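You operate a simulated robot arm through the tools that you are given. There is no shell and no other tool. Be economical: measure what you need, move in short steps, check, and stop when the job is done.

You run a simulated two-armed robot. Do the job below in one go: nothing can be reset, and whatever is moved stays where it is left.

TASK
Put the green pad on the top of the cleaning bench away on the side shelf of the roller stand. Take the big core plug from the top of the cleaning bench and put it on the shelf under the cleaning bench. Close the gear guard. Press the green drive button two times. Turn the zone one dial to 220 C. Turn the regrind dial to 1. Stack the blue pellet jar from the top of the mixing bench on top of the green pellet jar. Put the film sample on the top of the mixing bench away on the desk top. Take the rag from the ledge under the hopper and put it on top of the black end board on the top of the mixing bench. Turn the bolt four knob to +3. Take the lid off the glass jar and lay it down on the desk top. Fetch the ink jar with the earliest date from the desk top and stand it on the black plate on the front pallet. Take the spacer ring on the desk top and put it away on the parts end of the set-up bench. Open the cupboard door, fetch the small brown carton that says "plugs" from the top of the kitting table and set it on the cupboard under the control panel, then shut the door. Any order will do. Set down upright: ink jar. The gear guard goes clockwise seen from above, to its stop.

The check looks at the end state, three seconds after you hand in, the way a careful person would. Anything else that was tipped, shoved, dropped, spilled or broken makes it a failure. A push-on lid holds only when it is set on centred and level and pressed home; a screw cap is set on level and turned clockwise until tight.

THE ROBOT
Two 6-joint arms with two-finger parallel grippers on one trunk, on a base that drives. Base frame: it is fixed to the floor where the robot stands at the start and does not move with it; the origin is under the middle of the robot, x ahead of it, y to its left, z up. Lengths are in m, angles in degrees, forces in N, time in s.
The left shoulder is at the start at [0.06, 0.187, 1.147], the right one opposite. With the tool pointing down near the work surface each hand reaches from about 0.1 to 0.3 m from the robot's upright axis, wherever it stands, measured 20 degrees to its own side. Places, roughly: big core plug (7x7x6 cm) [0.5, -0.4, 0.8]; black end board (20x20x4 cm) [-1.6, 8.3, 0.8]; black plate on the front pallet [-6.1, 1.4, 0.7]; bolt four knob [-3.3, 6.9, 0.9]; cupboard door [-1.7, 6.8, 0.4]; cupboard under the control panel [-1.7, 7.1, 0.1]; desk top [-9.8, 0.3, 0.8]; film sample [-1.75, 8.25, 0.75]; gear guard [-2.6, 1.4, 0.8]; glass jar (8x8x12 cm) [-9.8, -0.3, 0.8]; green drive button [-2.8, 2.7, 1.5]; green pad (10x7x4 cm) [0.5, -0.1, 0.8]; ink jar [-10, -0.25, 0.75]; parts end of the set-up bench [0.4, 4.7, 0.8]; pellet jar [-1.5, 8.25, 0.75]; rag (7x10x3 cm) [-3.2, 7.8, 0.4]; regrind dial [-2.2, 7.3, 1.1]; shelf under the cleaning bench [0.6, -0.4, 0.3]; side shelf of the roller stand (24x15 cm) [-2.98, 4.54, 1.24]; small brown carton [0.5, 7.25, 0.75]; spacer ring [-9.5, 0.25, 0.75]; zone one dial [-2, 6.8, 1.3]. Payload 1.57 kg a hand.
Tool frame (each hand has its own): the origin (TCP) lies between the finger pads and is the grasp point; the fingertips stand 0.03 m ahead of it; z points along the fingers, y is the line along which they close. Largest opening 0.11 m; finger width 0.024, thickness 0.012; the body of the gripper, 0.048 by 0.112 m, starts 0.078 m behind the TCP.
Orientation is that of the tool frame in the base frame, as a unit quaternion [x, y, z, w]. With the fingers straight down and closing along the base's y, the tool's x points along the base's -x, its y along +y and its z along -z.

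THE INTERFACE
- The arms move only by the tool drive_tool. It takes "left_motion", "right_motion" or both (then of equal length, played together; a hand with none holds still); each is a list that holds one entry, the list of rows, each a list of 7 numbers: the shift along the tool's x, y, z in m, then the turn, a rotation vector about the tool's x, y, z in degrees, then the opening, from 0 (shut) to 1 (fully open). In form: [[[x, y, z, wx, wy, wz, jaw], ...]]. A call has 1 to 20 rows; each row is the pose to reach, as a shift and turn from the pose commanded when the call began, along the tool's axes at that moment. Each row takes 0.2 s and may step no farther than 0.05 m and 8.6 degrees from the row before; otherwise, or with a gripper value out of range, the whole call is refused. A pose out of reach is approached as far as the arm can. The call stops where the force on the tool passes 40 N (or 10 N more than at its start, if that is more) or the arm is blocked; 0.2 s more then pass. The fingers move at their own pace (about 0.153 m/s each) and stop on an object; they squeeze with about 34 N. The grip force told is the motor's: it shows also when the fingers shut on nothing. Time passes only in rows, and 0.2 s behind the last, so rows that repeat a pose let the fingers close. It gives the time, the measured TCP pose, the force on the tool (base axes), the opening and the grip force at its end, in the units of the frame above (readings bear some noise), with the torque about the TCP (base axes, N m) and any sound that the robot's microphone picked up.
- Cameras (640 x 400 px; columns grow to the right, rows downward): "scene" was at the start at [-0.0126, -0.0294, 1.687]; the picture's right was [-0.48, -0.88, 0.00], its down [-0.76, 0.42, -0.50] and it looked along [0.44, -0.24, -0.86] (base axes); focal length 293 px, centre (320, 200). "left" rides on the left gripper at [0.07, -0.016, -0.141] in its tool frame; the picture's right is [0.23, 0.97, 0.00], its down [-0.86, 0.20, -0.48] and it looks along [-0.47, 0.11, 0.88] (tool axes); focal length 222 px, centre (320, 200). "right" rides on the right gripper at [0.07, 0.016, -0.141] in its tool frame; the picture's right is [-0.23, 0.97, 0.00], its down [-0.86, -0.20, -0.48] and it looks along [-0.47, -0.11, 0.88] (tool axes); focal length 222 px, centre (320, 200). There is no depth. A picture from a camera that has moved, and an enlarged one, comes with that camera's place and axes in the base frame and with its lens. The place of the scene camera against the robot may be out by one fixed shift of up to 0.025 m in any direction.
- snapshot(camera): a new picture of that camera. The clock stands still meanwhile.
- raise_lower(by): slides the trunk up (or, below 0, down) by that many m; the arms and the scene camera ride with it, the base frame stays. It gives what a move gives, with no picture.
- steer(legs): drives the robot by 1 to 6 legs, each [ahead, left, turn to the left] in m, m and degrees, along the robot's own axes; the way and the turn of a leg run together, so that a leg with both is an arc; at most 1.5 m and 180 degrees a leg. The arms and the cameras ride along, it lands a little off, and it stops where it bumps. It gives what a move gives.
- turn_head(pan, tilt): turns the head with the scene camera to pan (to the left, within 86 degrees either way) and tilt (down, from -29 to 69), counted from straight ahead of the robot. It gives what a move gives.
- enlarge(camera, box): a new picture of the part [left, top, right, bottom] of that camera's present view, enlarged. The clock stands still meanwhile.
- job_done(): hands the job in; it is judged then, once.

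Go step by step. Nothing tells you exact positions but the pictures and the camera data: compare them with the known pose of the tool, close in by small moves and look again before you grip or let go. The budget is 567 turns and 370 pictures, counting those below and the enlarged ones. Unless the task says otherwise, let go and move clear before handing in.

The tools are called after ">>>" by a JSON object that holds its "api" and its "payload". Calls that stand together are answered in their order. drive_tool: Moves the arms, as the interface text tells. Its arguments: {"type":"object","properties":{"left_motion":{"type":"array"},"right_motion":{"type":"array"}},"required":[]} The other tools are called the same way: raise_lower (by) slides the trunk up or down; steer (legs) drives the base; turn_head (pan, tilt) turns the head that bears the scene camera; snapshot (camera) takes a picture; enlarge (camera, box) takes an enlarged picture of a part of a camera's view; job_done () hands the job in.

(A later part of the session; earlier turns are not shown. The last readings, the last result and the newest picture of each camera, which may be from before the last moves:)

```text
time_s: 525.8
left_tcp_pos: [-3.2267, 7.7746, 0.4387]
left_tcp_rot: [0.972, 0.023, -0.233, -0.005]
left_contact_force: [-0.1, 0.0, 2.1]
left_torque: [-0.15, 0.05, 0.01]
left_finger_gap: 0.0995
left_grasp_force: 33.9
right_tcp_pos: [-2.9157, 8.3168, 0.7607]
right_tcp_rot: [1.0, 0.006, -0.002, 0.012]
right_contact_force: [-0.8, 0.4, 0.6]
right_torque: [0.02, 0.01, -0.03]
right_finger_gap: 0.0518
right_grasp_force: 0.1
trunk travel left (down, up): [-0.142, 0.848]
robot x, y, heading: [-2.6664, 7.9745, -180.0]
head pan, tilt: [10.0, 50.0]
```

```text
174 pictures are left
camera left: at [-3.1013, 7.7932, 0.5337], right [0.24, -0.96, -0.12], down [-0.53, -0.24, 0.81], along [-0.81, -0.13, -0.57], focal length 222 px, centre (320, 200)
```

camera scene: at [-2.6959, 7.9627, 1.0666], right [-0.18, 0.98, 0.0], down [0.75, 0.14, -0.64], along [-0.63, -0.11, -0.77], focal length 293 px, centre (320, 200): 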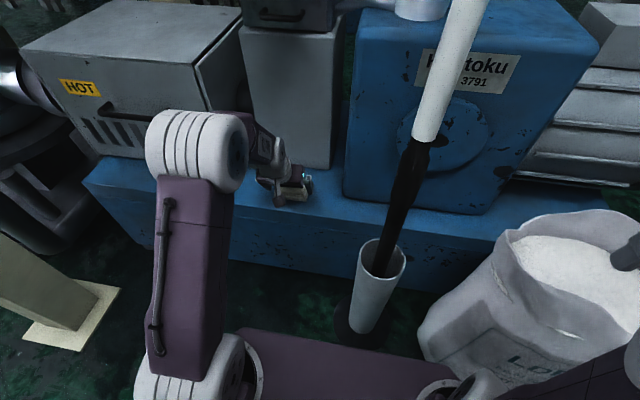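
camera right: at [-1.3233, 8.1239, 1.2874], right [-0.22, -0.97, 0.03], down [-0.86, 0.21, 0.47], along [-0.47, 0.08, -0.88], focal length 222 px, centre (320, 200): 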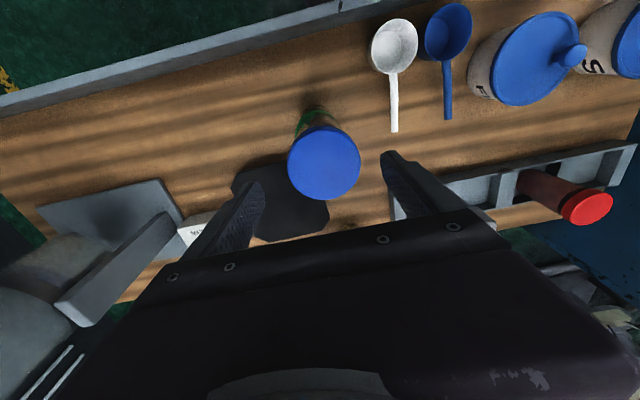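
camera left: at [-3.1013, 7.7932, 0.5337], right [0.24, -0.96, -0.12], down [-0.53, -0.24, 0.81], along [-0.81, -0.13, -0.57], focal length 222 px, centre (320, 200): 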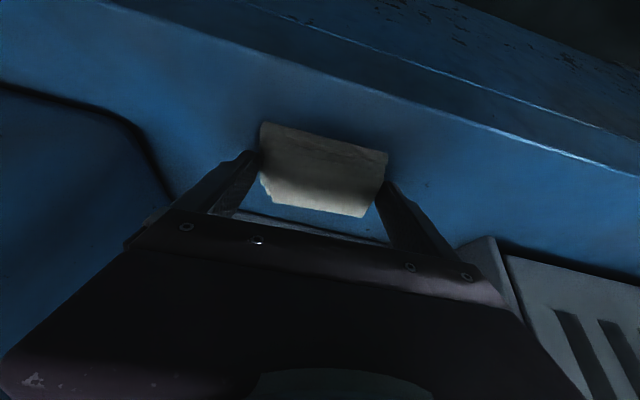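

Rag gripped. I lift a little, pull back from under the drawer, then raise the trunk.

>>> {"api": "raise_lower", "payload": {"by": 0.08}}

>>> {"api": "steer", "payload": {"legs": [[-0.25, 0, 0]]}}

>>> {"api": "raise_lower", "payload": {"by": 0.4}}

>>> {"api": "raise_lower", "payload": {"by": 0.12}}

>>> {"api": "turn_head", "payload": {"pan": 0, "tilt": 45}}

>>> {"api": "snapshot", "payload": {"camera": "scene"}}

```text
time_s: 526.9
left_tcp_pos: [-3.2275, 7.7732, 0.5182]
left_tcp_rot: [0.972, 0.024, -0.233, -0.006]
left_contact_force: [0.0, 0.1, -0.8]
left_torque: [-0.03, -0.02, 0.03]
left_finger_gap: 0.0992
left_grasp_force: 34.3
right_tcp_pos: [-2.9152, 8.3172, 0.8407]
right_tcp_rot: [1.0, 0.007, 0.0, 0.012]
right_contact_force: [0.2, 0.2, 0.8]
right_torque: [0.02, 0.01, 0.0]
right_finger_gap: 0.0514
right_grasp_force: 0.1
trunk travel left (down, up): [-0.222, 0.768]
robot x, y, heading: [-2.6684, 7.97, -179.4]
head pan, tilt: [10.0, 50.0]
```

```text
time_s: 528.8
left_tcp_pos: [-2.9754, 7.775, 0.5188]
left_tcp_rot: [0.972, 0.023, -0.234, -0.006]
left_contact_force: [0.2, -0.3, -0.3]
left_torque: [-0.02, 0.01, 0.0]
left_finger_gap: 0.0991
left_grasp_force: 34.1
right_tcp_pos: [-2.6603, 8.3181, 0.8403]
right_tcp_rot: [1.0, 0.006, -0.001, 0.011]
right_contact_force: [-0.3, 0.4, 0.7]
right_torque: [0.01, -0.03, 0.01]
right_finger_gap: 0.0516
right_grasp_force: 0.0
trunk travel left (down, up): [-0.222, 0.768]
robot x, y, heading: [-2.4152, 7.9688, -180.0]
head pan, tilt: [10.0, 50.0]
```

```text
time_s: 532.6
left_tcp_pos: [-2.9743, 7.7765, 0.9192]
left_tcp_rot: [0.972, 0.022, -0.234, -0.007]
left_contact_force: [0.6, -0.5, -0.9]
left_torque: [0.04, -0.01, 0.02]
left_finger_gap: 0.0991
left_grasp_force: 33.9
right_tcp_pos: [-2.6614, 8.3179, 1.2393]
right_tcp_rot: [1.0, 0.006, -0.001, 0.011]
right_contact_force: [-0.2, -0.3, -0.5]
right_torque: [0.01, 0.02, 0.0]
right_finger_gap: 0.0517
right_grasp_force: 0.0
trunk travel left (down, up): [-0.622, 0.368]
robot x, y, heading: [-2.4162, 7.9739, -180.0]
head pan, tilt: [10.0, 50.0]
```

```text
time_s: 534.1
left_tcp_pos: [-2.9745, 7.7764, 1.0383]
left_tcp_rot: [0.972, 0.023, -0.233, -0.006]
left_contact_force: [-0.1, 0.9, 0.3]
left_torque: [0.0, 0.0, 0.0]
left_finger_gap: 0.0989
left_grasp_force: 34.1
right_tcp_pos: [-2.6621, 8.3179, 1.3609]
right_tcp_rot: [1.0, 0.006, 0.0, 0.012]
right_contact_force: [-0.5, 0.1, -0.5]
right_torque: [0.02, 0.0, 0.04]
right_finger_gap: 0.0516
right_grasp_force: 0.1
trunk travel left (down, up): [-0.742, 0.248]
robot x, y, heading: [-2.4123, 7.9738, -179.9]
head pan, tilt: [10.0, 50.0]
```

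```text
time_s: 534.8
left_tcp_pos: [-2.9747, 7.777, 1.0384]
left_tcp_rot: [0.972, 0.022, -0.235, -0.007]
left_contact_force: [0.1, 0.8, 0.7]
left_torque: [0.0, -0.03, -0.02]
left_finger_gap: 0.099
left_grasp_force: 33.8
right_tcp_pos: [-2.6622, 8.318, 1.3594]
right_tcp_rot: [1.0, 0.006, 0.0, 0.012]
right_contact_force: [0.3, -0.2, 0.7]
right_torque: [0.01, 0.0, -0.02]
right_finger_gap: 0.0518
right_grasp_force: 0.0
trunk travel left (down, up): [-0.742, 0.248]
robot x, y, heading: [-2.4152, 7.9733, -179.9]
head pan, tilt: [0.0, 45.0]
```

```text
173 pictures are left
camera scene: at [-2.4487, 7.977, 1.6735], right [0.0, 1.0, 0.0], down [0.71, 0.0, -0.71], along [-0.71, 0.0, -0.71], focal length 293 px, centre (320, 200)
```

scene: 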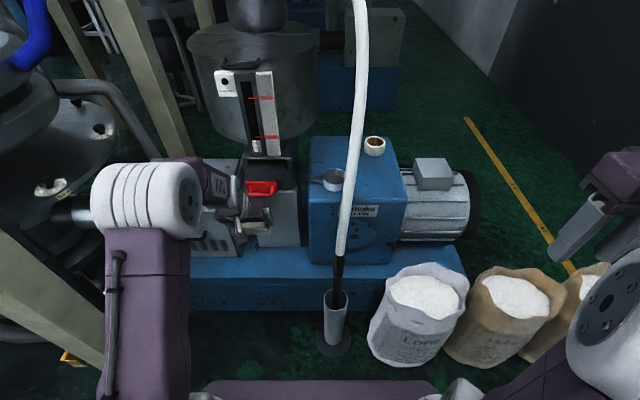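

The rag is held. Next I carry it to the end board from the west side: I move clear and turn to face the mixing bench.

>>> {"api": "steer", "payload": {"legs": [[0.13, -0.4, 0], [0, 0, 179]]}}

>>> {"api": "turn_head", "payload": {"pan": 0, "tilt": 40}}

>>> {"api": "snapshot", "payload": {"camera": "scene"}}

```text
time_s: 544.7
left_tcp_pos: [-1.9849, 8.5682, 1.0383]
left_tcp_rot: [-0.016, 0.972, -0.008, 0.233]
left_contact_force: [0.3, -0.5, -1.1]
left_torque: [-0.02, 0.0, -0.02]
left_finger_gap: 0.0988
left_grasp_force: 33.7
right_tcp_pos: [-2.3064, 8.0311, 1.3595]
right_tcp_rot: [0.001, 1.0, 0.011, 0.0]
right_contact_force: [0.5, 0.0, 0.2]
right_torque: [0.0, -0.01, 0.0]
right_finger_gap: 0.0516
right_grasp_force: 0.0
trunk travel left (down, up): [-0.742, 0.248]
robot x, y, heading: [-2.5509, 8.3777, -0.4]
head pan, tilt: [0.0, 45.0]
```

```text
time_s: 545.4
left_tcp_pos: [-1.986, 8.5702, 1.039]
left_tcp_rot: [-0.016, 0.972, -0.008, 0.234]
left_contact_force: [1.2, -0.9, -0.7]
left_torque: [0.01, 0.03, -0.01]
left_finger_gap: 0.0988
left_grasp_force: 34.0
right_tcp_pos: [-2.3045, 8.0311, 1.3598]
right_tcp_rot: [0.0, 1.0, 0.011, 0.001]
right_contact_force: [0.8, 0.1, 0.1]
right_torque: [0.0, 0.01, 0.01]
right_finger_gap: 0.0519
right_grasp_force: 0.0
trunk travel left (down, up): [-0.742, 0.248]
robot x, y, heading: [-2.5482, 8.3759, -0.5]
head pan, tilt: [0.0, 40.0]
```

```text
172 pictures are left
camera scene: at [-2.5328, 8.3805, 1.6808], right [-0.01, -1.0, 0.0], down [-0.64, 0.01, -0.77], along [0.77, -0.01, -0.64], focal length 293 px, centre (320, 200)
```

scene: 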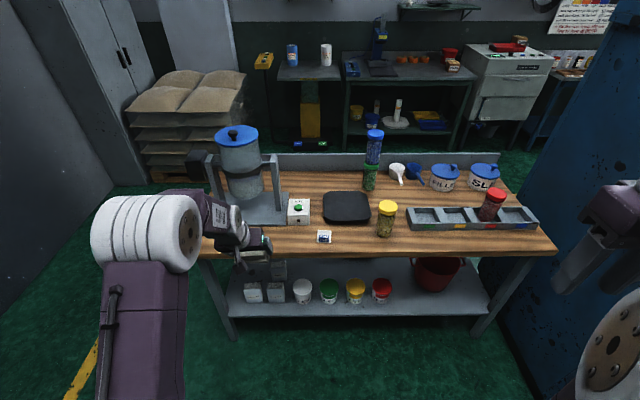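

I see the board at about (-1.58, 8.25) and the film at about (-1.76, 8.355). I move right, then ahead, to bring the rag over the board's near half.

>>> {"api": "steer", "payload": {"legs": [[0, -0.315, 0], [0.355, 0, 0]]}}

>>> {"api": "raise_lower", "payload": {"by": -0.09}}

>>> {"api": "snapshot", "payload": {"camera": "left"}}

>>> {"api": "snapshot", "payload": {"camera": "scene"}}

```text
time_s: 549.4
left_tcp_pos: [-1.6347, 8.2551, 1.0388]
left_tcp_rot: [-0.02, 0.972, -0.006, 0.234]
left_contact_force: [0.3, -0.4, -0.2]
left_torque: [-0.02, 0.01, 0.03]
left_finger_gap: 0.0989
left_grasp_force: 33.8
right_tcp_pos: [-1.9518, 7.7148, 1.3598]
right_tcp_rot: [-0.003, 1.0, 0.011, 0.001]
right_contact_force: [0.5, -0.1, -0.5]
right_torque: [-0.03, -0.05, -0.02]
right_finger_gap: 0.0517
right_grasp_force: 0.1
trunk travel left (down, up): [-0.742, 0.248]
robot x, y, heading: [-2.1942, 8.0584, -0.2]
head pan, tilt: [0.0, 40.0]
```

```text
time_s: 550.7
left_tcp_pos: [-1.6335, 8.2545, 0.9494]
left_tcp_rot: [-0.019, 0.972, -0.007, 0.233]
left_contact_force: [0.2, 0.3, -0.7]
left_torque: [0.02, -0.01, -0.01]
left_finger_gap: 0.0988
left_grasp_force: 34.3
right_tcp_pos: [-1.9509, 7.7144, 1.2684]
right_tcp_rot: [-0.003, 1.0, 0.011, 0.002]
right_contact_force: [-0.6, -0.6, -0.4]
right_torque: [-0.03, -0.01, -0.01]
right_finger_gap: 0.0519
right_grasp_force: 0.0
trunk travel left (down, up): [-0.652, 0.338]
robot x, y, heading: [-2.196, 8.0586, -0.2]
head pan, tilt: [0.0, 40.0]
```

```text
171 pictures are left
camera left: at [-1.7585, 8.2359, 1.0435], right [-0.24, 0.96, -0.12], down [0.54, 0.24, 0.81], along [0.81, 0.12, -0.57], focal length 222 px, centre (320, 200)
```

left: 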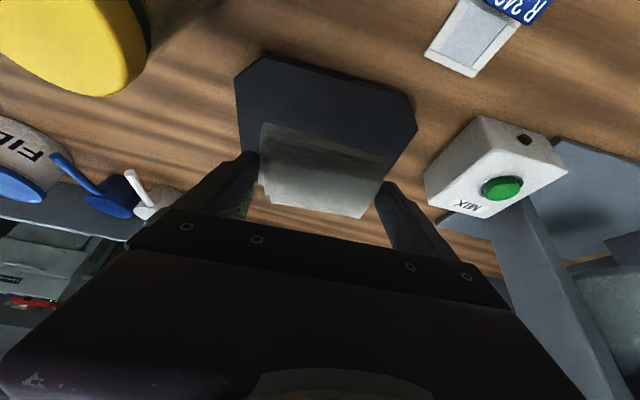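

```text
170 pictures are left
camera scene: at [-2.1798, 8.0629, 1.5908], right [0.0, -1.0, 0.0], down [-0.64, 0.0, -0.77], along [0.77, 0.0, -0.64], focal length 293 px, centre (320, 200)
```

scene: 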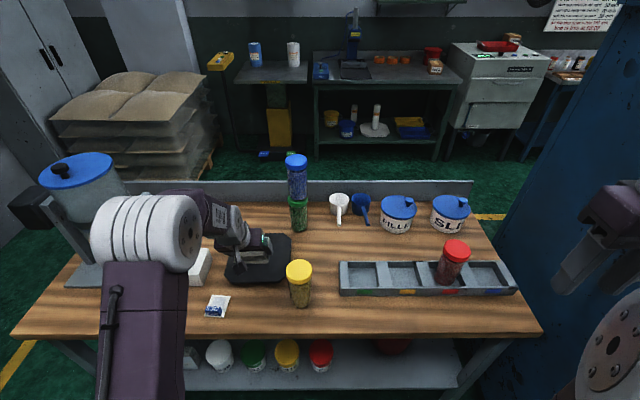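

The board's near edge is at x≈-1.66. I move 3 cm further in and lower.

>>> {"api": "drive_tool", "payload": {"left_motion": [[[-0.0267, 0, 0.0137, 0, 0, 0, 0.4], [-0.0167, 0, 0.033, 0, 0, 0, 0.4], [-0.007, 0, 0.0525, 0, 0, 0, 0.4]]]}}

>>> {"api": "drive_tool", "payload": {"left_motion": [[[0.002, 0, 0.0035, 0, 0, 0, 0.4], [0.0036, 0, 0.007, 0, 0, 0, 0.4], [0.0055, 0, 0.0107, 0, 0, 0, 0.4]]]}}

>>> {"api": "snapshot", "payload": {"camera": "left"}}

```text
time_s: 551.5
left_tcp_pos: [-1.6026, 8.256, 0.9054]
left_tcp_rot: [-0.02, 0.972, -0.007, 0.234]
left_contact_force: [-0.1, -0.2, -0.2]
left_torque: [-0.02, 0.02, -0.02]
left_finger_gap: 0.099
left_grasp_force: 33.5
right_tcp_pos: [-1.9491, 7.7147, 1.2701]
right_tcp_rot: [-0.003, 1.0, 0.012, 0.001]
right_contact_force: [-0.1, -0.2, 1.1]
right_torque: [-0.03, 0.01, -0.01]
right_finger_gap: 0.0516
right_grasp_force: 0.0
trunk travel left (down, up): [-0.652, 0.338]
robot x, y, heading: [-2.1933, 8.0579, -0.1]
head pan, tilt: [0.0, 40.0]
```

```text
time_s: 552.3
left_tcp_pos: [-1.6033, 8.2544, 0.8914]
left_tcp_rot: [-0.019, 0.972, -0.008, 0.234]
left_contact_force: [0.7, -0.4, -0.7]
left_torque: [0.02, 0.01, 0.0]
left_finger_gap: 0.0988
left_grasp_force: 33.8
right_tcp_pos: [-1.9495, 7.714, 1.2704]
right_tcp_rot: [-0.003, 1.0, 0.011, 0.001]
right_contact_force: [-0.5, 1.2, -1.2]
right_torque: [0.03, -0.01, -0.04]
right_finger_gap: 0.0518
right_grasp_force: 0.1
trunk travel left (down, up): [-0.652, 0.338]
robot x, y, heading: [-2.1939, 8.0595, -0.3]
head pan, tilt: [0.0, 40.0]
```

```text
169 pictures are left
camera left: at [-1.7282, 8.2365, 0.9875], right [-0.24, 0.96, -0.13], down [0.54, 0.24, 0.81], along [0.81, 0.12, -0.57], focal length 222 px, centre (320, 200)
```

left: 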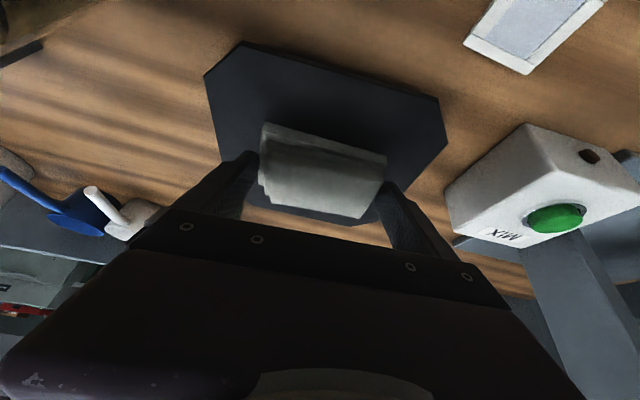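

>>> {"api": "drive_tool", "payload": {"left_motion": [[[0.002, 0, 0.0035, 0, 0, 0, 0.4], [0.0036, 0, 0.007, 0, 0, 0, 0.4], [0.0055, 0, 0.0107, 0, 0, 0, 0.4]]]}}

>>> {"api": "drive_tool", "payload": {"left_motion": [[[0.002, 0, 0.0035, 0, 0, 0, 0.4], [0.0036, 0, 0.007, 0, 0, 0, 0.4], [0.0055, 0, 0.0107, 0, 0, 0, 0.4]]]}}

```text
time_s: 553.1
left_tcp_pos: [-1.6024, 8.2551, 0.8807]
left_tcp_rot: [-0.019, 0.972, -0.007, 0.233]
left_contact_force: [0.3, -0.1, -0.8]
left_torque: [0.0, 0.03, -0.02]
left_finger_gap: 0.0987
left_grasp_force: 34.3
right_tcp_pos: [-1.9504, 7.7155, 1.2699]
right_tcp_rot: [-0.003, 1.0, 0.011, 0.001]
right_contact_force: [0.9, 0.0, -0.3]
right_torque: [0.02, 0.01, 0.0]
right_finger_gap: 0.0514
right_grasp_force: 0.0
trunk travel left (down, up): [-0.652, 0.338]
robot x, y, heading: [-2.1921, 8.0597, -0.3]
head pan, tilt: [0.0, 40.0]
```

```text
time_s: 553.9
left_tcp_pos: [-1.6039, 8.2542, 0.8704]
left_tcp_rot: [-0.019, 0.972, -0.006, 0.235]
left_contact_force: [0.5, 1.0, 1.6]
left_torque: [0.16, -0.12, 0.03]
left_finger_gap: 0.0988
left_grasp_force: 33.8
right_tcp_pos: [-1.9505, 7.715, 1.2687]
right_tcp_rot: [-0.002, 1.0, 0.012, 0.002]
right_contact_force: [-0.2, -0.5, 0.7]
right_torque: [0.01, 0.0, -0.05]
right_finger_gap: 0.0517
right_grasp_force: 0.1
trunk travel left (down, up): [-0.652, 0.338]
robot x, y, heading: [-2.1927, 8.0593, -0.3]
head pan, tilt: [0.0, 40.0]
```

>>> {"api": "drive_tool", "payload": {"left_motion": [[[0.001, 0, 0.002, 0, 0, 0, 0.4], [0.001, 0, 0.002, 0, 0, 0, 0.4]]]}}

>>> {"api": "drive_tool", "payload": {"left_motion": [[[0, 0, 0, 0, 0, 0, 0.93], [0, 0, 0, 0, 0, 0, 1], [0, 0, 0, 0, 0, 0, 1], [-0.001, 0, -0.03, 0, 0, 0, 1], [-0.001, 0, -0.07, 0, 0, 0, 1], [-0.001, 0, -0.11, 0, 0, 0, 1]]]}}

>>> {"api": "snapshot", "payload": {"camera": "left"}}

```text
time_s: 554.5
left_tcp_pos: [-1.6031, 8.254, 0.8701]
left_tcp_rot: [-0.019, 0.972, -0.006, 0.236]
left_contact_force: [-1.3, 0.4, 12.8]
left_torque: [0.25, -0.38, 0.03]
left_finger_gap: 0.0989
left_grasp_force: 33.6
right_tcp_pos: [-1.9515, 7.7148, 1.2717]
right_tcp_rot: [-0.003, 1.0, 0.011, 0.002]
right_contact_force: [-0.2, 0.3, 0.9]
right_torque: [-0.02, 0.0, -0.01]
right_finger_gap: 0.0516
right_grasp_force: 0.0
trunk travel left (down, up): [-0.652, 0.338]
robot x, y, heading: [-2.1893, 8.0605, -0.0]
head pan, tilt: [0.0, 40.0]
```

```text
time_s: 555.9
left_tcp_pos: [-1.6548, 8.2554, 0.9651]
left_tcp_rot: [-0.019, 0.972, -0.007, 0.235]
left_contact_force: [0.5, 1.1, 0.2]
left_torque: [0.01, 0.0, -0.02]
left_finger_gap: 0.1102
left_grasp_force: 0.0
right_tcp_pos: [-1.9512, 7.7143, 1.2697]
right_tcp_rot: [-0.002, 1.0, 0.012, 0.001]
right_contact_force: [0.4, -0.7, 0.2]
right_torque: [0.01, -0.01, -0.01]
right_finger_gap: 0.0517
right_grasp_force: 0.1
trunk travel left (down, up): [-0.652, 0.338]
robot x, y, heading: [-2.1934, 8.0596, -0.2]
head pan, tilt: [0.0, 40.0]
```

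```text
168 pictures are left
camera left: at [-1.7795, 8.2365, 1.0596], right [-0.24, 0.96, -0.12], down [0.54, 0.24, 0.81], along [0.81, 0.12, -0.57], focal length 222 px, centre (320, 200)
```

left: 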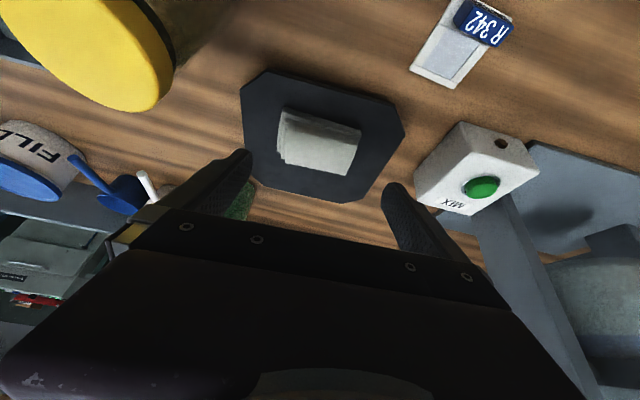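

The rag lies on the board. Next, the film sample: I bring the left hand upright above it and look.

>>> {"api": "drive_tool", "payload": {"left_motion": [[[0.02, 0.025, -0.03, 0, 7, 0, 0.8], [0.04, 0.05, -0.05, 0, 14, 0, 0.7], [0.06, 0.075, -0.055, 0, 21, 0, 0.7], [0.069, 0.094, -0.055, 0, 27, 0, 0.7]]]}}

>>> {"api": "snapshot", "payload": {"camera": "left"}}

>>> {"api": "enlarge", "payload": {"camera": "scene", "box": [180, 230, 330, 340]}}

```text
time_s: 556.9
left_tcp_pos: [-1.7406, 8.3477, 0.9788]
left_tcp_rot: [-0.018, 1.0, -0.012, 0.0]
left_contact_force: [0.5, 0.5, 0.1]
left_torque: [-0.02, -0.02, 0.01]
left_finger_gap: 0.0769
left_grasp_force: 0.0
right_tcp_pos: [-1.9496, 7.7152, 1.2704]
right_tcp_rot: [-0.002, 1.0, 0.012, 0.002]
right_contact_force: [1.3, -0.2, -0.5]
right_torque: [-0.01, -0.03, -0.01]
right_finger_gap: 0.0518
right_grasp_force: 0.1
trunk travel left (down, up): [-0.652, 0.338]
robot x, y, heading: [-2.1966, 8.0601, -0.2]
head pan, tilt: [0.0, 40.0]
```

```text
167 pictures are left
camera left: at [-1.8102, 8.3317, 1.1213], right [-0.26, 0.97, -0.02], down [0.85, 0.24, 0.47], along [0.46, 0.1, -0.88], focal length 222 px, centre (320, 200)
```

left: 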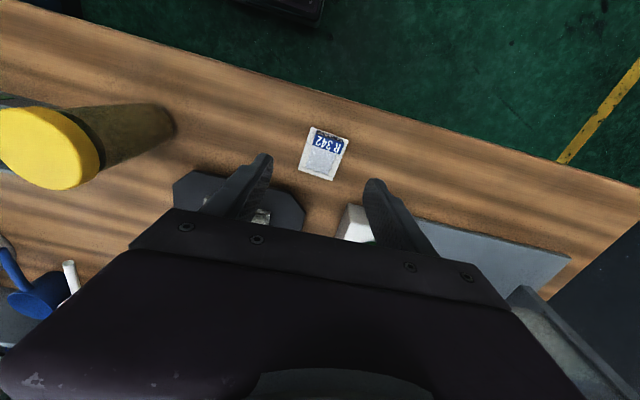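

```text
3.64 times, centred on (255, 285) of scene
camera zoom: at [-2.1795, 8.0638, 1.5908], right [0.0, -1.0, 0.0], down [-0.64, 0.0, -0.77], along [0.77, 0.0, -0.64], focal length 1066 px, centre (556, -109)
```

zoom: 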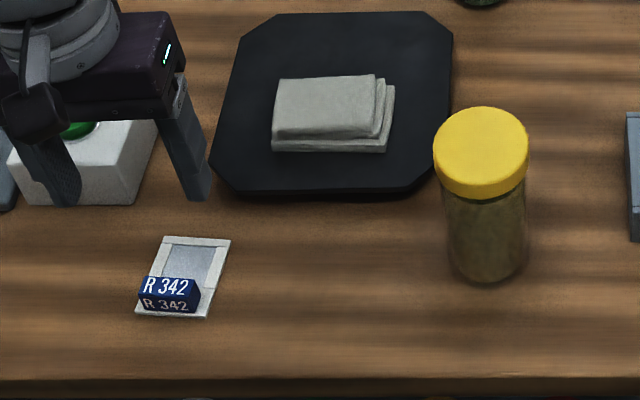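

The sample is a small slide frame with a blue block (R 342) about 4.5 cm wide; I'll grip the block. I lower 0.1 and check.

>>> {"api": "raise_lower", "payload": {"by": -0.09}}

>>> {"api": "snapshot", "payload": {"camera": "left"}}

```text
time_s: 558.1
left_tcp_pos: [-1.7415, 8.3487, 0.8896]
left_tcp_rot: [-0.017, 1.0, -0.012, 0.0]
left_contact_force: [0.0, 0.5, -0.2]
left_torque: [-0.01, -0.03, 0.03]
left_finger_gap: 0.077
left_grasp_force: 0.1
right_tcp_pos: [-1.9495, 7.715, 1.179]
right_tcp_rot: [-0.003, 1.0, 0.011, 0.001]
right_contact_force: [0.2, 0.2, 0.7]
right_torque: [0.02, 0.03, -0.05]
right_finger_gap: 0.0516
right_grasp_force: 0.0
trunk travel left (down, up): [-0.562, 0.428]
robot x, y, heading: [-2.1963, 8.0576, -0.3]
head pan, tilt: [0.0, 40.0]
```

```text
165 pictures are left
camera left: at [-1.8106, 8.3307, 1.0316], right [-0.26, 0.97, -0.02], down [0.85, 0.24, 0.47], along [0.46, 0.1, -0.88], focal length 222 px, centre (320, 200)
```

left: 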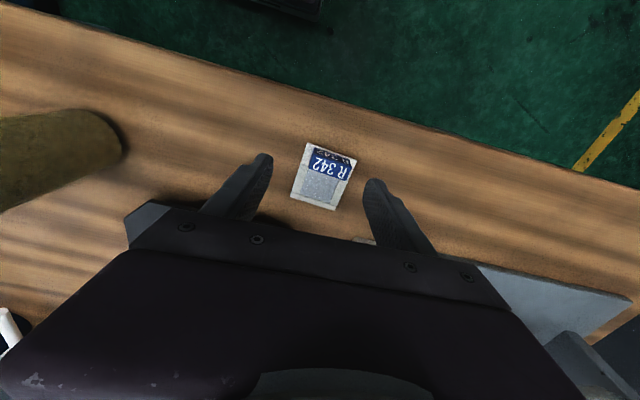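

>>> {"api": "drive_tool", "payload": {"left_motion": [[[0.006, 0.002, 0.012, 0, 0, 0, 0.65], [0.006, 0.002, 0.024, 0, 0, 0, 0.65], [0.006, 0.002, 0.035, 0, 0, 0, 0.65]]]}}

>>> {"api": "snapshot", "payload": {"camera": "left"}}

>>> {"api": "enlarge", "payload": {"camera": "scene", "box": [180, 200, 280, 300]}}

```text
time_s: 558.9
left_tcp_pos: [-1.7484, 8.3477, 0.8548]
left_tcp_rot: [-0.016, 1.0, -0.011, 0.0]
left_contact_force: [0.1, -0.2, 0.1]
left_torque: [0.03, 0.01, 0.03]
left_finger_gap: 0.0712
left_grasp_force: 0.0
right_tcp_pos: [-1.9495, 7.7143, 1.1796]
right_tcp_rot: [-0.002, 1.0, 0.012, 0.001]
right_contact_force: [1.1, 0.5, 0.2]
right_torque: [0.01, 0.0, 0.0]
right_finger_gap: 0.0516
right_grasp_force: 0.0
trunk travel left (down, up): [-0.562, 0.428]
robot x, y, heading: [-2.1926, 8.0599, -0.3]
head pan, tilt: [0.0, 40.0]
```

```text
164 pictures are left
camera left: at [-1.8168, 8.3327, 0.9967], right [-0.26, 0.97, -0.02], down [0.85, 0.24, 0.47], along [0.46, 0.1, -0.88], focal length 222 px, centre (320, 200)
```

left: 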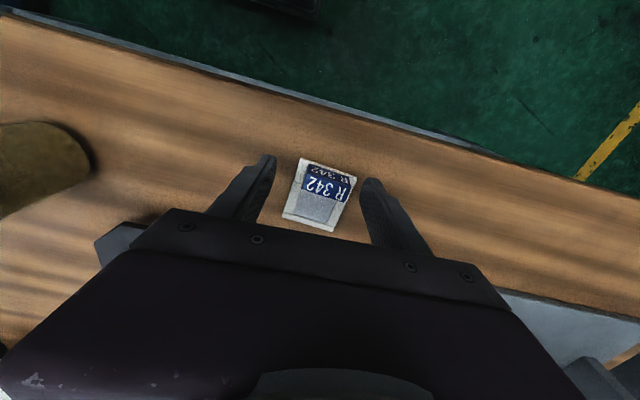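

```text
4.00 times, centred on (230, 250) of scene
camera zoom: at [-2.1799, 8.063, 1.5008], right [0.0, -1.0, 0.0], down [-0.64, 0.0, -0.77], along [0.77, 0.0, -0.64], focal length 1172 px, centre (680, 0)
```

zoom: 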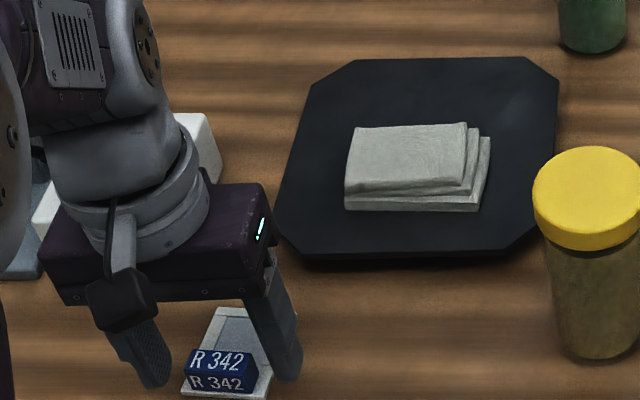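

>>> {"api": "drive_tool", "payload": {"left_motion": [[[0, 0.002, 0.002, 0, 0, 0, 0.65], [0, 0.002, 0.002, 0, 0, 0, 0.4], [0, 0.002, 0.002, 0, 0, 0, 0.2], [0, 0.002, 0.002, 0, 0, 0, 0.2], [0, 0.002, 0.002, 0, 0, 0, 0.2]]]}}

>>> {"api": "raise_lower", "payload": {"by": 0.1}}

>>> {"api": "snapshot", "payload": {"camera": "left"}}

```text
time_s: 560.1
left_tcp_pos: [-1.749, 8.3497, 0.8531]
left_tcp_rot: [-0.017, 1.0, -0.011, 0.001]
left_contact_force: [0.2, -0.2, -0.6]
left_torque: [0.01, 0.0, -0.01]
left_finger_gap: 0.0391
left_grasp_force: 34.6
right_tcp_pos: [-1.9506, 7.7145, 1.1799]
right_tcp_rot: [-0.003, 1.0, 0.012, 0.001]
right_contact_force: [0.5, -0.1, 0.5]
right_torque: [0.0, 0.0, -0.01]
right_finger_gap: 0.0515
right_grasp_force: 0.0
trunk travel left (down, up): [-0.562, 0.428]
robot x, y, heading: [-2.1955, 8.061, -0.1]
head pan, tilt: [0.0, 40.0]
```

```text
time_s: 561.4
left_tcp_pos: [-1.7484, 8.3503, 0.9535]
left_tcp_rot: [-0.017, 1.0, -0.012, 0.0]
left_contact_force: [-1.0, 0.5, -0.9]
left_torque: [0.0, 0.01, 0.03]
left_finger_gap: 0.0391
left_grasp_force: 34.1
right_tcp_pos: [-1.9505, 7.7153, 1.2808]
right_tcp_rot: [-0.003, 1.0, 0.01, 0.001]
right_contact_force: [0.1, 0.2, 0.1]
right_torque: [-0.02, 0.0, 0.03]
right_finger_gap: 0.0517
right_grasp_force: 0.0
trunk travel left (down, up): [-0.662, 0.328]
robot x, y, heading: [-2.1955, 8.062, -0.0]
head pan, tilt: [0.0, 40.0]
```

```text
162 pictures are left
camera left: at [-1.8168, 8.3346, 1.0947], right [-0.26, 0.97, -0.02], down [0.85, 0.24, 0.47], along [0.46, 0.1, -0.88], focal length 222 px, centre (320, 200)
```

left: 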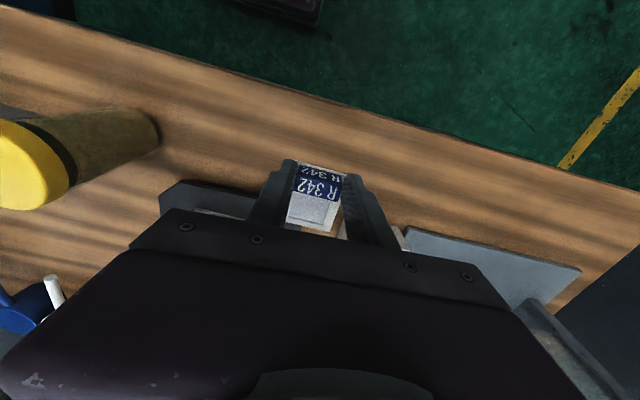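

Film sample held. I tuck the left hand back, turn, and go to the north-east side of the die for bolt four with the right hand.

>>> {"api": "drive_tool", "payload": {"left_motion": [[[0.03, 0, -0.03, 0, 0, 0, 0.2], [0.07, 0, -0.05, 0, 0, 0, 0.2], [0.11, 0, -0.05, 0, 0, 0, 0.2], [0.15, 0, -0.05, 0, 0, 0, 0.2], [0.19, 0, -0.05, 0, 0, 0, 0.2], [0.23, 0, -0.05, 0, 0, 0, 0.2]]]}}

>>> {"api": "steer", "payload": {"legs": [[-0.32, 0, 0], [0, 0, -120]]}}

>>> {"api": "turn_head", "payload": {"pan": 0, "tilt": 35}}

>>> {"api": "snapshot", "payload": {"camera": "scene"}}

```text
time_s: 562.8
left_tcp_pos: [-1.9766, 8.3449, 1.0036]
left_tcp_rot: [-0.017, 1.0, -0.012, -0.001]
left_contact_force: [0.6, -0.6, -0.4]
left_torque: [-0.01, -0.03, 0.02]
left_finger_gap: 0.0386
left_grasp_force: 33.8
left hand out of reach, approached as far as the arm can: row 6
right_tcp_pos: [-1.9526, 7.7153, 1.2802]
right_tcp_rot: [-0.002, 1.0, 0.011, 0.002]
right_contact_force: [-0.3, 0.8, -0.3]
right_torque: [-0.04, -0.03, 0.02]
right_finger_gap: 0.0515
right_grasp_force: 0.1
trunk travel left (down, up): [-0.662, 0.328]
robot x, y, heading: [-2.1944, 8.0585, -0.2]
head pan, tilt: [0.0, 40.0]
```

```text
time_s: 569.9
left_tcp_pos: [-2.371, 7.729, 1.0033]
left_tcp_rot: [0.855, 0.519, -0.006, -0.011]
left_contact_force: [-0.3, 1.1, -0.3]
left_torque: [0.02, -0.04, -0.02]
left_finger_gap: 0.0386
left_grasp_force: 34.0
right_tcp_pos: [-2.9314, 8.0201, 1.2791]
right_tcp_rot: [0.862, 0.506, 0.005, 0.011]
right_contact_force: [0.4, 1.1, -0.4]
right_torque: [-0.03, -0.01, -0.01]
right_finger_gap: 0.0518
right_grasp_force: 0.0
trunk travel left (down, up): [-0.662, 0.328]
robot x, y, heading: [-2.5108, 8.0577, -119.9]
head pan, tilt: [0.0, 40.0]
```

```text
time_s: 570.6
left_tcp_pos: [-2.371, 7.7288, 1.0027]
left_tcp_rot: [0.855, 0.519, -0.006, -0.011]
left_contact_force: [0.5, 0.6, -0.6]
left_torque: [0.01, 0.02, 0.02]
left_finger_gap: 0.0388
left_grasp_force: 33.7
right_tcp_pos: [-2.931, 8.0194, 1.2798]
right_tcp_rot: [0.863, 0.505, 0.005, 0.01]
right_contact_force: [0.1, 0.2, 0.1]
right_torque: [-0.01, 0.0, -0.02]
right_finger_gap: 0.0517
right_grasp_force: 0.1
trunk travel left (down, up): [-0.662, 0.328]
robot x, y, heading: [-2.5101, 8.0601, -119.6]
head pan, tilt: [0.0, 35.0]
```

```text
161 pictures are left
camera scene: at [-2.536, 8.0394, 1.6083], right [-0.87, 0.5, 0.0], down [0.28, 0.5, -0.82], along [-0.41, -0.71, -0.57], focal length 293 px, centre (320, 200)
```

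scene: 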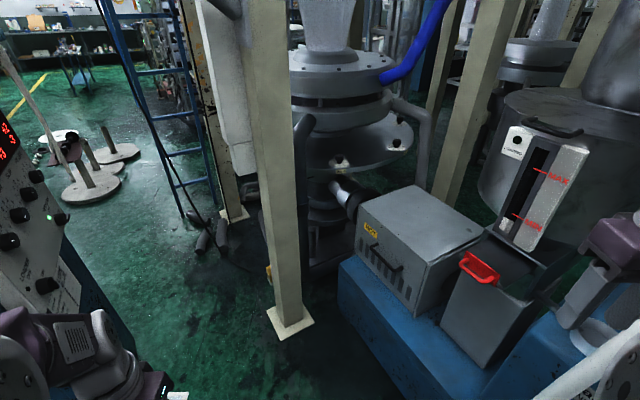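

>>> {"api": "enlarge", "payload": {"camera": "scene", "box": [280, 100, 440, 230]}}

```text
3.08 times, centred on (360, 165) of scene
camera zoom: at [-2.536, 8.0394, 1.6083], right [-0.87, 0.5, 0.0], down [0.28, 0.5, -0.82], along [-0.41, -0.71, -0.57], focal length 902 px, centre (197, 308)
```

zoom: 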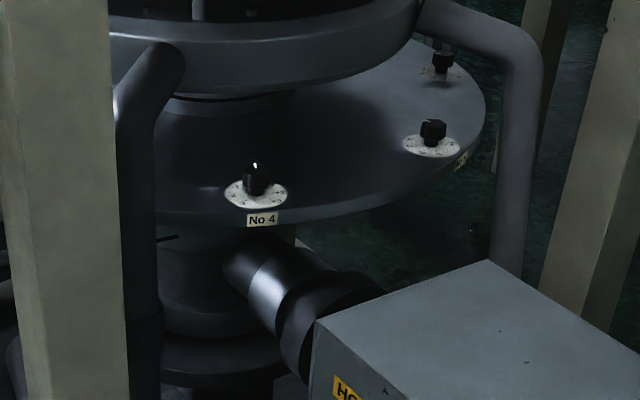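

No. 4 is confirmed by its tag. I approach in two legs, keeping clear of the hose.

>>> {"api": "steer", "payload": {"legs": [[0.4, 0.1, 0], [0.3, 0, 0]]}}

>>> {"api": "turn_head", "payload": {"pan": -15, "tilt": 45}}

>>> {"api": "snapshot", "payload": {"camera": "scene"}}

```text
time_s: 574.8
left_tcp_pos: [-2.6253, 7.0752, 1.0038]
left_tcp_rot: [0.854, 0.52, -0.005, -0.011]
left_contact_force: [-0.1, 0.4, -0.2]
left_torque: [0.0, 0.0, 0.01]
left_finger_gap: 0.0388
left_grasp_force: 34.0
right_tcp_pos: [-3.186, 7.3627, 1.2795]
right_tcp_rot: [0.862, 0.507, 0.004, 0.01]
right_contact_force: [-0.4, 0.6, 0.3]
right_torque: [0.0, 0.0, 0.03]
right_finger_gap: 0.0518
right_grasp_force: 0.0
trunk travel left (down, up): [-0.662, 0.328]
robot x, y, heading: [-2.7712, 7.4053, -119.3]
head pan, tilt: [0.0, 35.0]
```

```text
time_s: 575.5
left_tcp_pos: [-2.626, 7.0755, 1.0037]
left_tcp_rot: [0.854, 0.52, -0.005, -0.01]
left_contact_force: [-0.1, -0.3, -0.2]
left_torque: [0.01, 0.02, -0.01]
left_finger_gap: 0.0388
left_grasp_force: 34.0
right_tcp_pos: [-3.1875, 7.3624, 1.2803]
right_tcp_rot: [0.862, 0.507, 0.005, 0.01]
right_contact_force: [-0.4, -0.7, 0.6]
right_torque: [0.02, -0.03, -0.01]
right_finger_gap: 0.0517
right_grasp_force: 0.0
trunk travel left (down, up): [-0.662, 0.328]
robot x, y, heading: [-2.7688, 7.4027, -119.1]
head pan, tilt: [-15.0, 45.0]
```

```text
159 pictures are left
camera scene: at [-2.8059, 7.4026, 1.5936], right [-0.71, 0.7, 0.0], down [0.49, 0.5, -0.71], along [-0.5, -0.5, -0.71], focal length 293 px, centre (320, 200)
```

scene: 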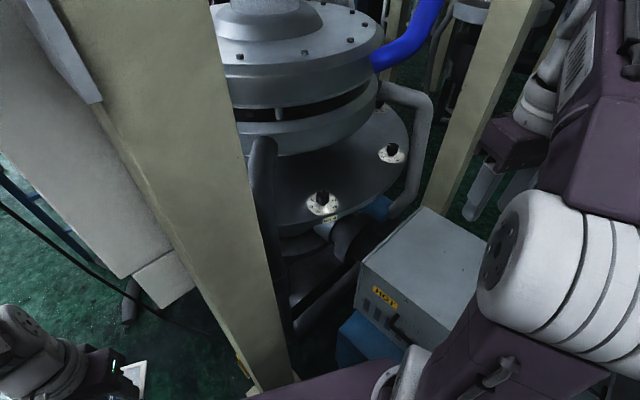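

>>> {"api": "enlarge", "payload": {"camera": "scene", "box": [285, 165, 365, 235]}}

```text
5.71 times, centred on (325, 200) of scene
camera zoom: at [-2.8059, 7.4026, 1.5936], right [-0.71, 0.7, 0.0], down [0.49, 0.5, -0.71], along [-0.5, -0.5, -0.71], focal length 1674 px, centre (291, 200)
```

zoom: 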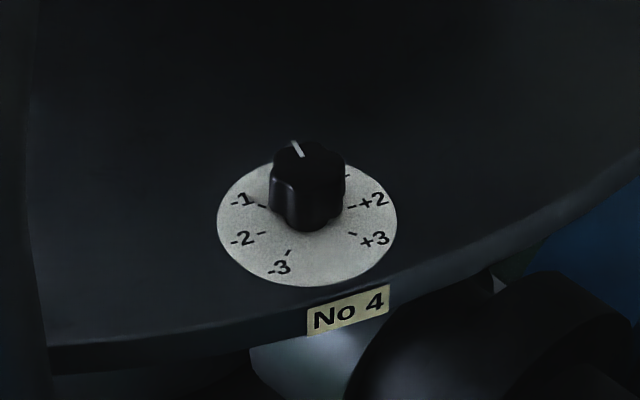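

The pointer is at 0, so +3 is about 130–135° clockwise. I move 7 cm closer and bring the right hand over the knob.

>>> {"api": "steer", "payload": {"legs": [[0.07, 0, 0]]}}

>>> {"api": "drive_tool", "payload": {"right_motion": [[[-0.04, 0.012, 0.01, 0, 0, 0, 0.7], [-0.08, 0.024, 0.03, 0, 0, 0, 0.7], [-0.12, 0.036, 0.05, 0, 0, 0, 0.7], [-0.16, 0.05, 0.07, 0, 0, 0, 0.7], [-0.2, 0.065, 0.09, 0, 0, 0, 0.7], [-0.24, 0.08, 0.11, 0, 0, 0, 0.7], [-0.28, 0.09, 0.13, 0, 0, 0, 0.7], [-0.32, 0.1, 0.15, 0, 0, 0, 0.7], [-0.35, 0.11, 0.16, 0, 0, 0, 0.7]]]}}

>>> {"api": "snapshot", "payload": {"camera": "right"}}

>>> {"api": "snapshot", "payload": {"camera": "scene"}}

```text
time_s: 576.6
left_tcp_pos: [-2.6591, 7.015, 1.0035]
left_tcp_rot: [0.854, 0.52, -0.005, -0.01]
left_contact_force: [0.8, 0.1, -0.6]
left_torque: [0.04, -0.03, 0.02]
left_finger_gap: 0.0388
left_grasp_force: 33.7
right_tcp_pos: [-3.2214, 7.3016, 1.2805]
right_tcp_rot: [0.861, 0.509, 0.005, 0.01]
right_contact_force: [0.0, 0.6, -0.2]
right_torque: [0.06, 0.02, 0.01]
right_finger_gap: 0.0517
right_grasp_force: 0.0
trunk travel left (down, up): [-0.662, 0.328]
robot x, y, heading: [-2.7973, 7.3416, -119.7]
head pan, tilt: [-15.0, 45.0]
```

```text
time_s: 578.6
left_tcp_pos: [-2.6578, 7.0151, 1.0023]
left_tcp_rot: [0.854, 0.52, -0.005, -0.011]
left_contact_force: [0.0, -0.4, -0.6]
left_torque: [-0.03, -0.02, 0.03]
left_finger_gap: 0.0389
left_grasp_force: 34.3
right_tcp_pos: [-3.2727, 6.9795, 1.1151]
right_tcp_rot: [0.861, 0.509, 0.005, 0.011]
right_contact_force: [0.0, 0.0, -0.6]
right_torque: [0.01, 0.02, 0.01]
right_finger_gap: 0.077
right_grasp_force: 0.1
right hand out of reach, approached as far as the arm can: row 8, 9
trunk travel left (down, up): [-0.662, 0.328]
robot x, y, heading: [-2.8036, 7.3455, -119.5]
head pan, tilt: [-15.0, 45.0]
```

```text
157 pictures are left
camera right: at [-3.2268, 7.0339, 1.2563], right [0.74, -0.67, 0.02], down [-0.6, -0.65, 0.48], along [-0.3, -0.37, -0.88], focal length 222 px, centre (320, 200)
```

right: 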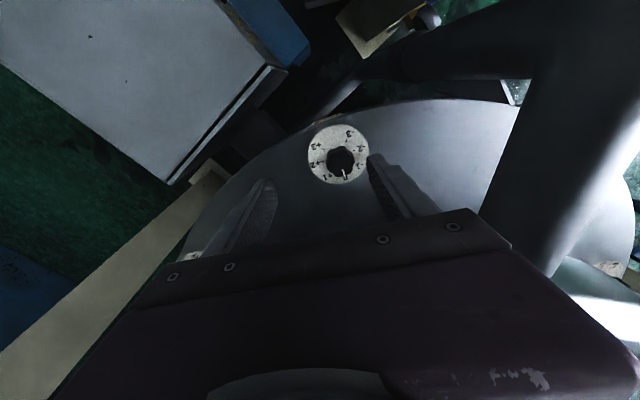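

```text
156 pictures are left
camera scene: at [-2.8389, 7.3427, 1.5936], right [-0.71, 0.7, 0.0], down [0.49, 0.5, -0.71], along [-0.5, -0.51, -0.71], focal length 293 px, centre (320, 200)
```

scene: 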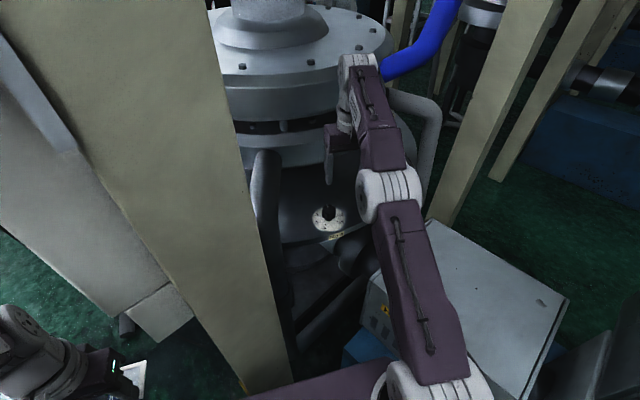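

The knob is at about (-3.273, 6.922). I shift over it while lowering to 1.0.

>>> {"api": "drive_tool", "payload": {"right_motion": [[[0, 0, 0.04, 0, 0, 0, 0.7], [-0.02, 0.01, 0.08, 0, 0, 0, 0.7], [-0.05, 0.028, 0.115, 0, 0, 0, 0.7]]]}}

>>> {"api": "snapshot", "payload": {"camera": "right"}}

```text
time_s: 579.4
left_tcp_pos: [-2.659, 7.0127, 1.0023]
left_tcp_rot: [0.854, 0.52, -0.005, -0.012]
left_contact_force: [0.3, 0.0, -0.4]
left_torque: [0.0, -0.01, 0.0]
left_finger_gap: 0.0387
left_grasp_force: 33.7
right_tcp_pos: [-3.265, 6.9318, 1.0004]
right_tcp_rot: [0.861, 0.508, 0.005, 0.01]
right_contact_force: [-0.6, -0.5, -1.0]
right_torque: [0.03, -0.02, -0.02]
right_finger_gap: 0.0771
right_grasp_force: 0.3
right hand out of reach, approached as far as the arm can: row 3
trunk travel left (down, up): [-0.662, 0.328]
robot x, y, heading: [-2.8037, 7.3455, -119.7]
head pan, tilt: [-15.0, 45.0]
```

```text
155 pictures are left
camera right: at [-3.2201, 6.9848, 1.1406], right [0.74, -0.67, 0.02], down [-0.6, -0.65, 0.47], along [-0.3, -0.37, -0.88], focal length 222 px, centre (320, 200)
```

right: 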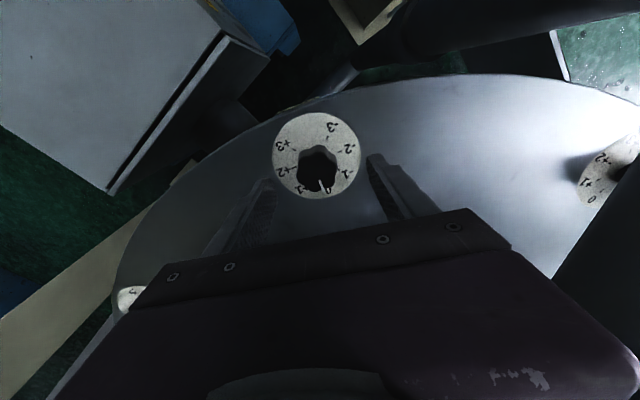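

>>> {"api": "steer", "payload": {"legs": [[0.04, 0, 0]]}}

>>> {"api": "snapshot", "payload": {"camera": "right"}}

```text
time_s: 580.2
left_tcp_pos: [-2.6518, 7.0162, 1.0024]
left_tcp_rot: [0.841, 0.54, -0.005, -0.012]
left_contact_force: [1.7, -0.3, 0.0]
left_torque: [0.01, 0.11, -0.02]
left_finger_gap: 0.0388
left_grasp_force: 33.9
right_tcp_pos: [-3.2534, 6.9067, 1.0018]
right_tcp_rot: [0.849, 0.528, 0.005, 0.009]
right_contact_force: [0.7, -0.5, 0.8]
right_torque: [0.07, 0.03, 0.0]
right_finger_gap: 0.0771
right_grasp_force: 0.1
trunk travel left (down, up): [-0.662, 0.328]
robot x, y, heading: [-2.816, 7.3371, -116.7]
head pan, tilt: [-15.0, 45.0]
```

```text
154 pictures are left
camera right: at [-3.2106, 6.9618, 1.1417], right [0.77, -0.63, 0.02], down [-0.57, -0.67, 0.48], along [-0.29, -0.38, -0.88], focal length 222 px, centre (320, 200)
```

right: 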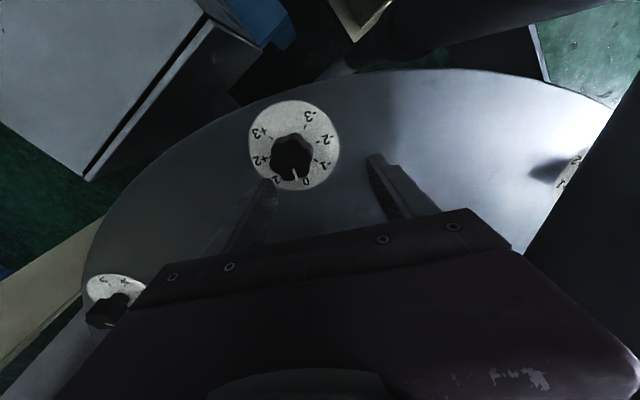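

>>> {"api": "drive_tool", "payload": {"right_motion": [[[-0.003, -0.014, 0.02, 0, 0, 0, 0.7], [-0.006, -0.028, 0.05, 0, 0, 0, 0.7]]]}}

>>> {"api": "snapshot", "payload": {"camera": "right"}}

```text
time_s: 580.9
left_tcp_pos: [-2.6521, 7.0148, 1.0033]
left_tcp_rot: [0.841, 0.54, -0.004, -0.01]
left_contact_force: [-0.8, -0.1, -0.3]
left_torque: [0.01, -0.03, 0.01]
left_finger_gap: 0.0389
left_grasp_force: 33.8
right_tcp_pos: [-3.2807, 6.9129, 0.9504]
right_tcp_rot: [0.848, 0.529, 0.006, 0.01]
right_contact_force: [-0.3, -0.2, -0.2]
right_torque: [0.01, -0.04, -0.02]
right_finger_gap: 0.0769
right_grasp_force: 0.0
trunk travel left (down, up): [-0.662, 0.328]
robot x, y, heading: [-2.8084, 7.3417, -116.9]
head pan, tilt: [-15.0, 45.0]
```

```text
153 pictures are left
camera right: at [-3.2384, 6.9682, 1.0892], right [0.77, -0.63, 0.02], down [-0.57, -0.67, 0.48], along [-0.29, -0.38, -0.88], focal length 222 px, centre (320, 200)
```

right: 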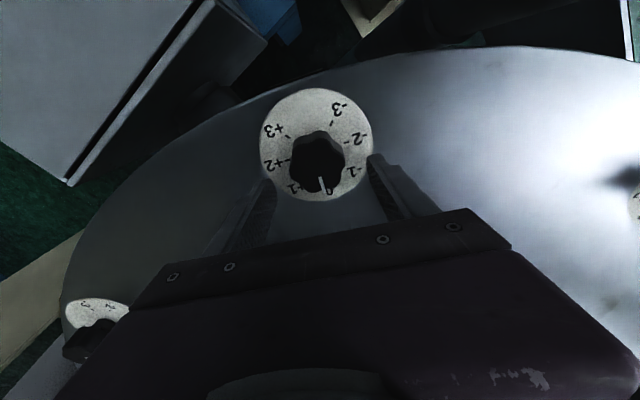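

Clear view: the pointer is at 0. I pre-turn the hand -48°, lower it over the knob and grip.

>>> {"api": "drive_tool", "payload": {"right_motion": [[[0.0, 0.0, 0, 0, 0, -8, 0.7], [0.0, 0.0, 0, 0, 0, -16, 0.7], [0.0, 0.0, 0, 0, 0, -24, 0.7], [0.0, 0.0, 0, 0, 0, -32, 0.7], [0.0, 0.0, 0, 0, 0, -40, 0.7], [0.004, 0.004, 0, 0, 0, -48, 0.7], [0.004, 0.004, 0.02, 0, 0, -48, 0.7], [0.004, 0.004, 0.04, 0, 0, -48, 0.7]]]}}

>>> {"api": "snapshot", "payload": {"camera": "right"}}

```text
time_s: 582.8
left_tcp_pos: [-2.6525, 7.0188, 1.004]
left_tcp_rot: [0.843, 0.539, -0.006, -0.01]
left_contact_force: [0.0, -0.8, 0.3]
left_torque: [0.05, -0.03, 0.0]
left_finger_gap: 0.0387
left_grasp_force: 34.0
right_tcp_pos: [-3.2779, 6.9127, 0.9202]
right_tcp_rot: [0.56, 0.828, -0.011, 0.011]
right_contact_force: [-5.0, 9.0, 36.2]
right_torque: [1.18, -1.17, 0.81]
right_finger_gap: 0.0774
right_grasp_force: 0.5
trunk travel left (down, up): [-0.662, 0.328]
robot x, y, heading: [-2.8106, 7.3436, -116.7]
head pan, tilt: [-15.0, 45.0]
stopped in row 8 (right hand): the force on the tool passed its limit (the readings are from after the stop); the commanded pose is now the measured one
```

```text
152 pictures are left
camera right: at [-3.2898, 6.9875, 1.0582], right [0.99, 0.15, 0.0], down [0.13, -0.85, 0.51], along [0.08, -0.5, -0.86], focal length 222 px, centre (320, 200)
```

right: 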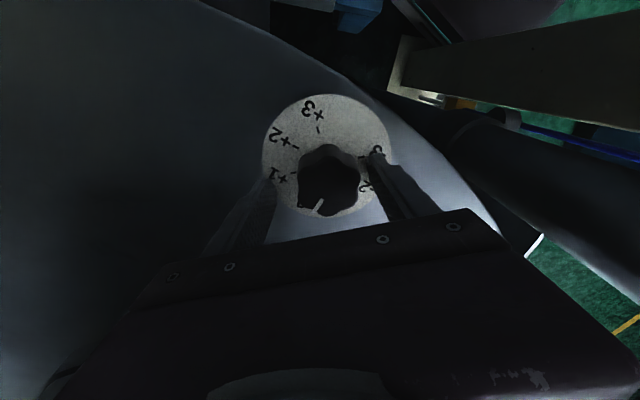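

The tips touch the plate. I lift 3 mm, close and turn clockwise.

>>> {"api": "drive_tool", "payload": {"right_motion": [[[0, 0, -0.006, 0, 0, 0, 0.7], [0, 0, -0.006, 0, 0, 0, 0.4], [0, 0, -0.006, 0, 0, 0, 0.1], [0, 0, -0.006, 0, 0, 0, 0.1], [0, 0, -0.006, 0, 0, 8, 0.1], [0, 0, -0.006, 0, 0, 16, 0.1], [0, 0, -0.006, 0, 0, 24, 0.1], [0, 0, -0.006, 0, 0, 32, 0.1], [0, 0, -0.006, 0, 0, 40, 0.1]]]}}

>>> {"api": "snapshot", "payload": {"camera": "right"}}

```text
time_s: 584.8
left_tcp_pos: [-2.6528, 7.0164, 1.0035]
left_tcp_rot: [0.842, 0.54, -0.004, -0.01]
left_contact_force: [-0.4, 0.1, -0.7]
left_torque: [0.03, 0.0, 0.02]
left_finger_gap: 0.0383
left_grasp_force: 33.9
right_tcp_pos: [-3.278, 6.9135, 0.9198]
right_tcp_rot: [0.811, 0.585, -0.003, 0.012]
right_contact_force: [11.1, 16.8, -21.8]
right_torque: [-0.27, 0.23, -0.1]
right_finger_gap: 0.0439
right_grasp_force: 44.4
trunk travel left (down, up): [-0.662, 0.328]
robot x, y, heading: [-2.8118, 7.3406, -116.9]
head pan, tilt: [-15.0, 45.0]
```

```text
151 pictures are left
camera right: at [-3.2421, 6.9763, 1.0598], right [0.85, -0.52, 0.02], down [-0.46, -0.74, 0.49], along [-0.24, -0.43, -0.87], focal length 222 px, centre (320, 200)
```

right: 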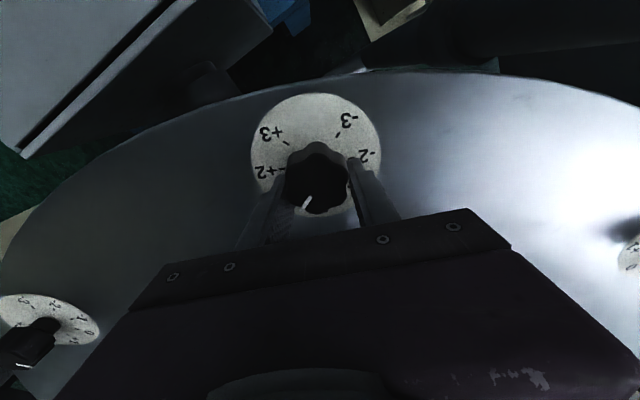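

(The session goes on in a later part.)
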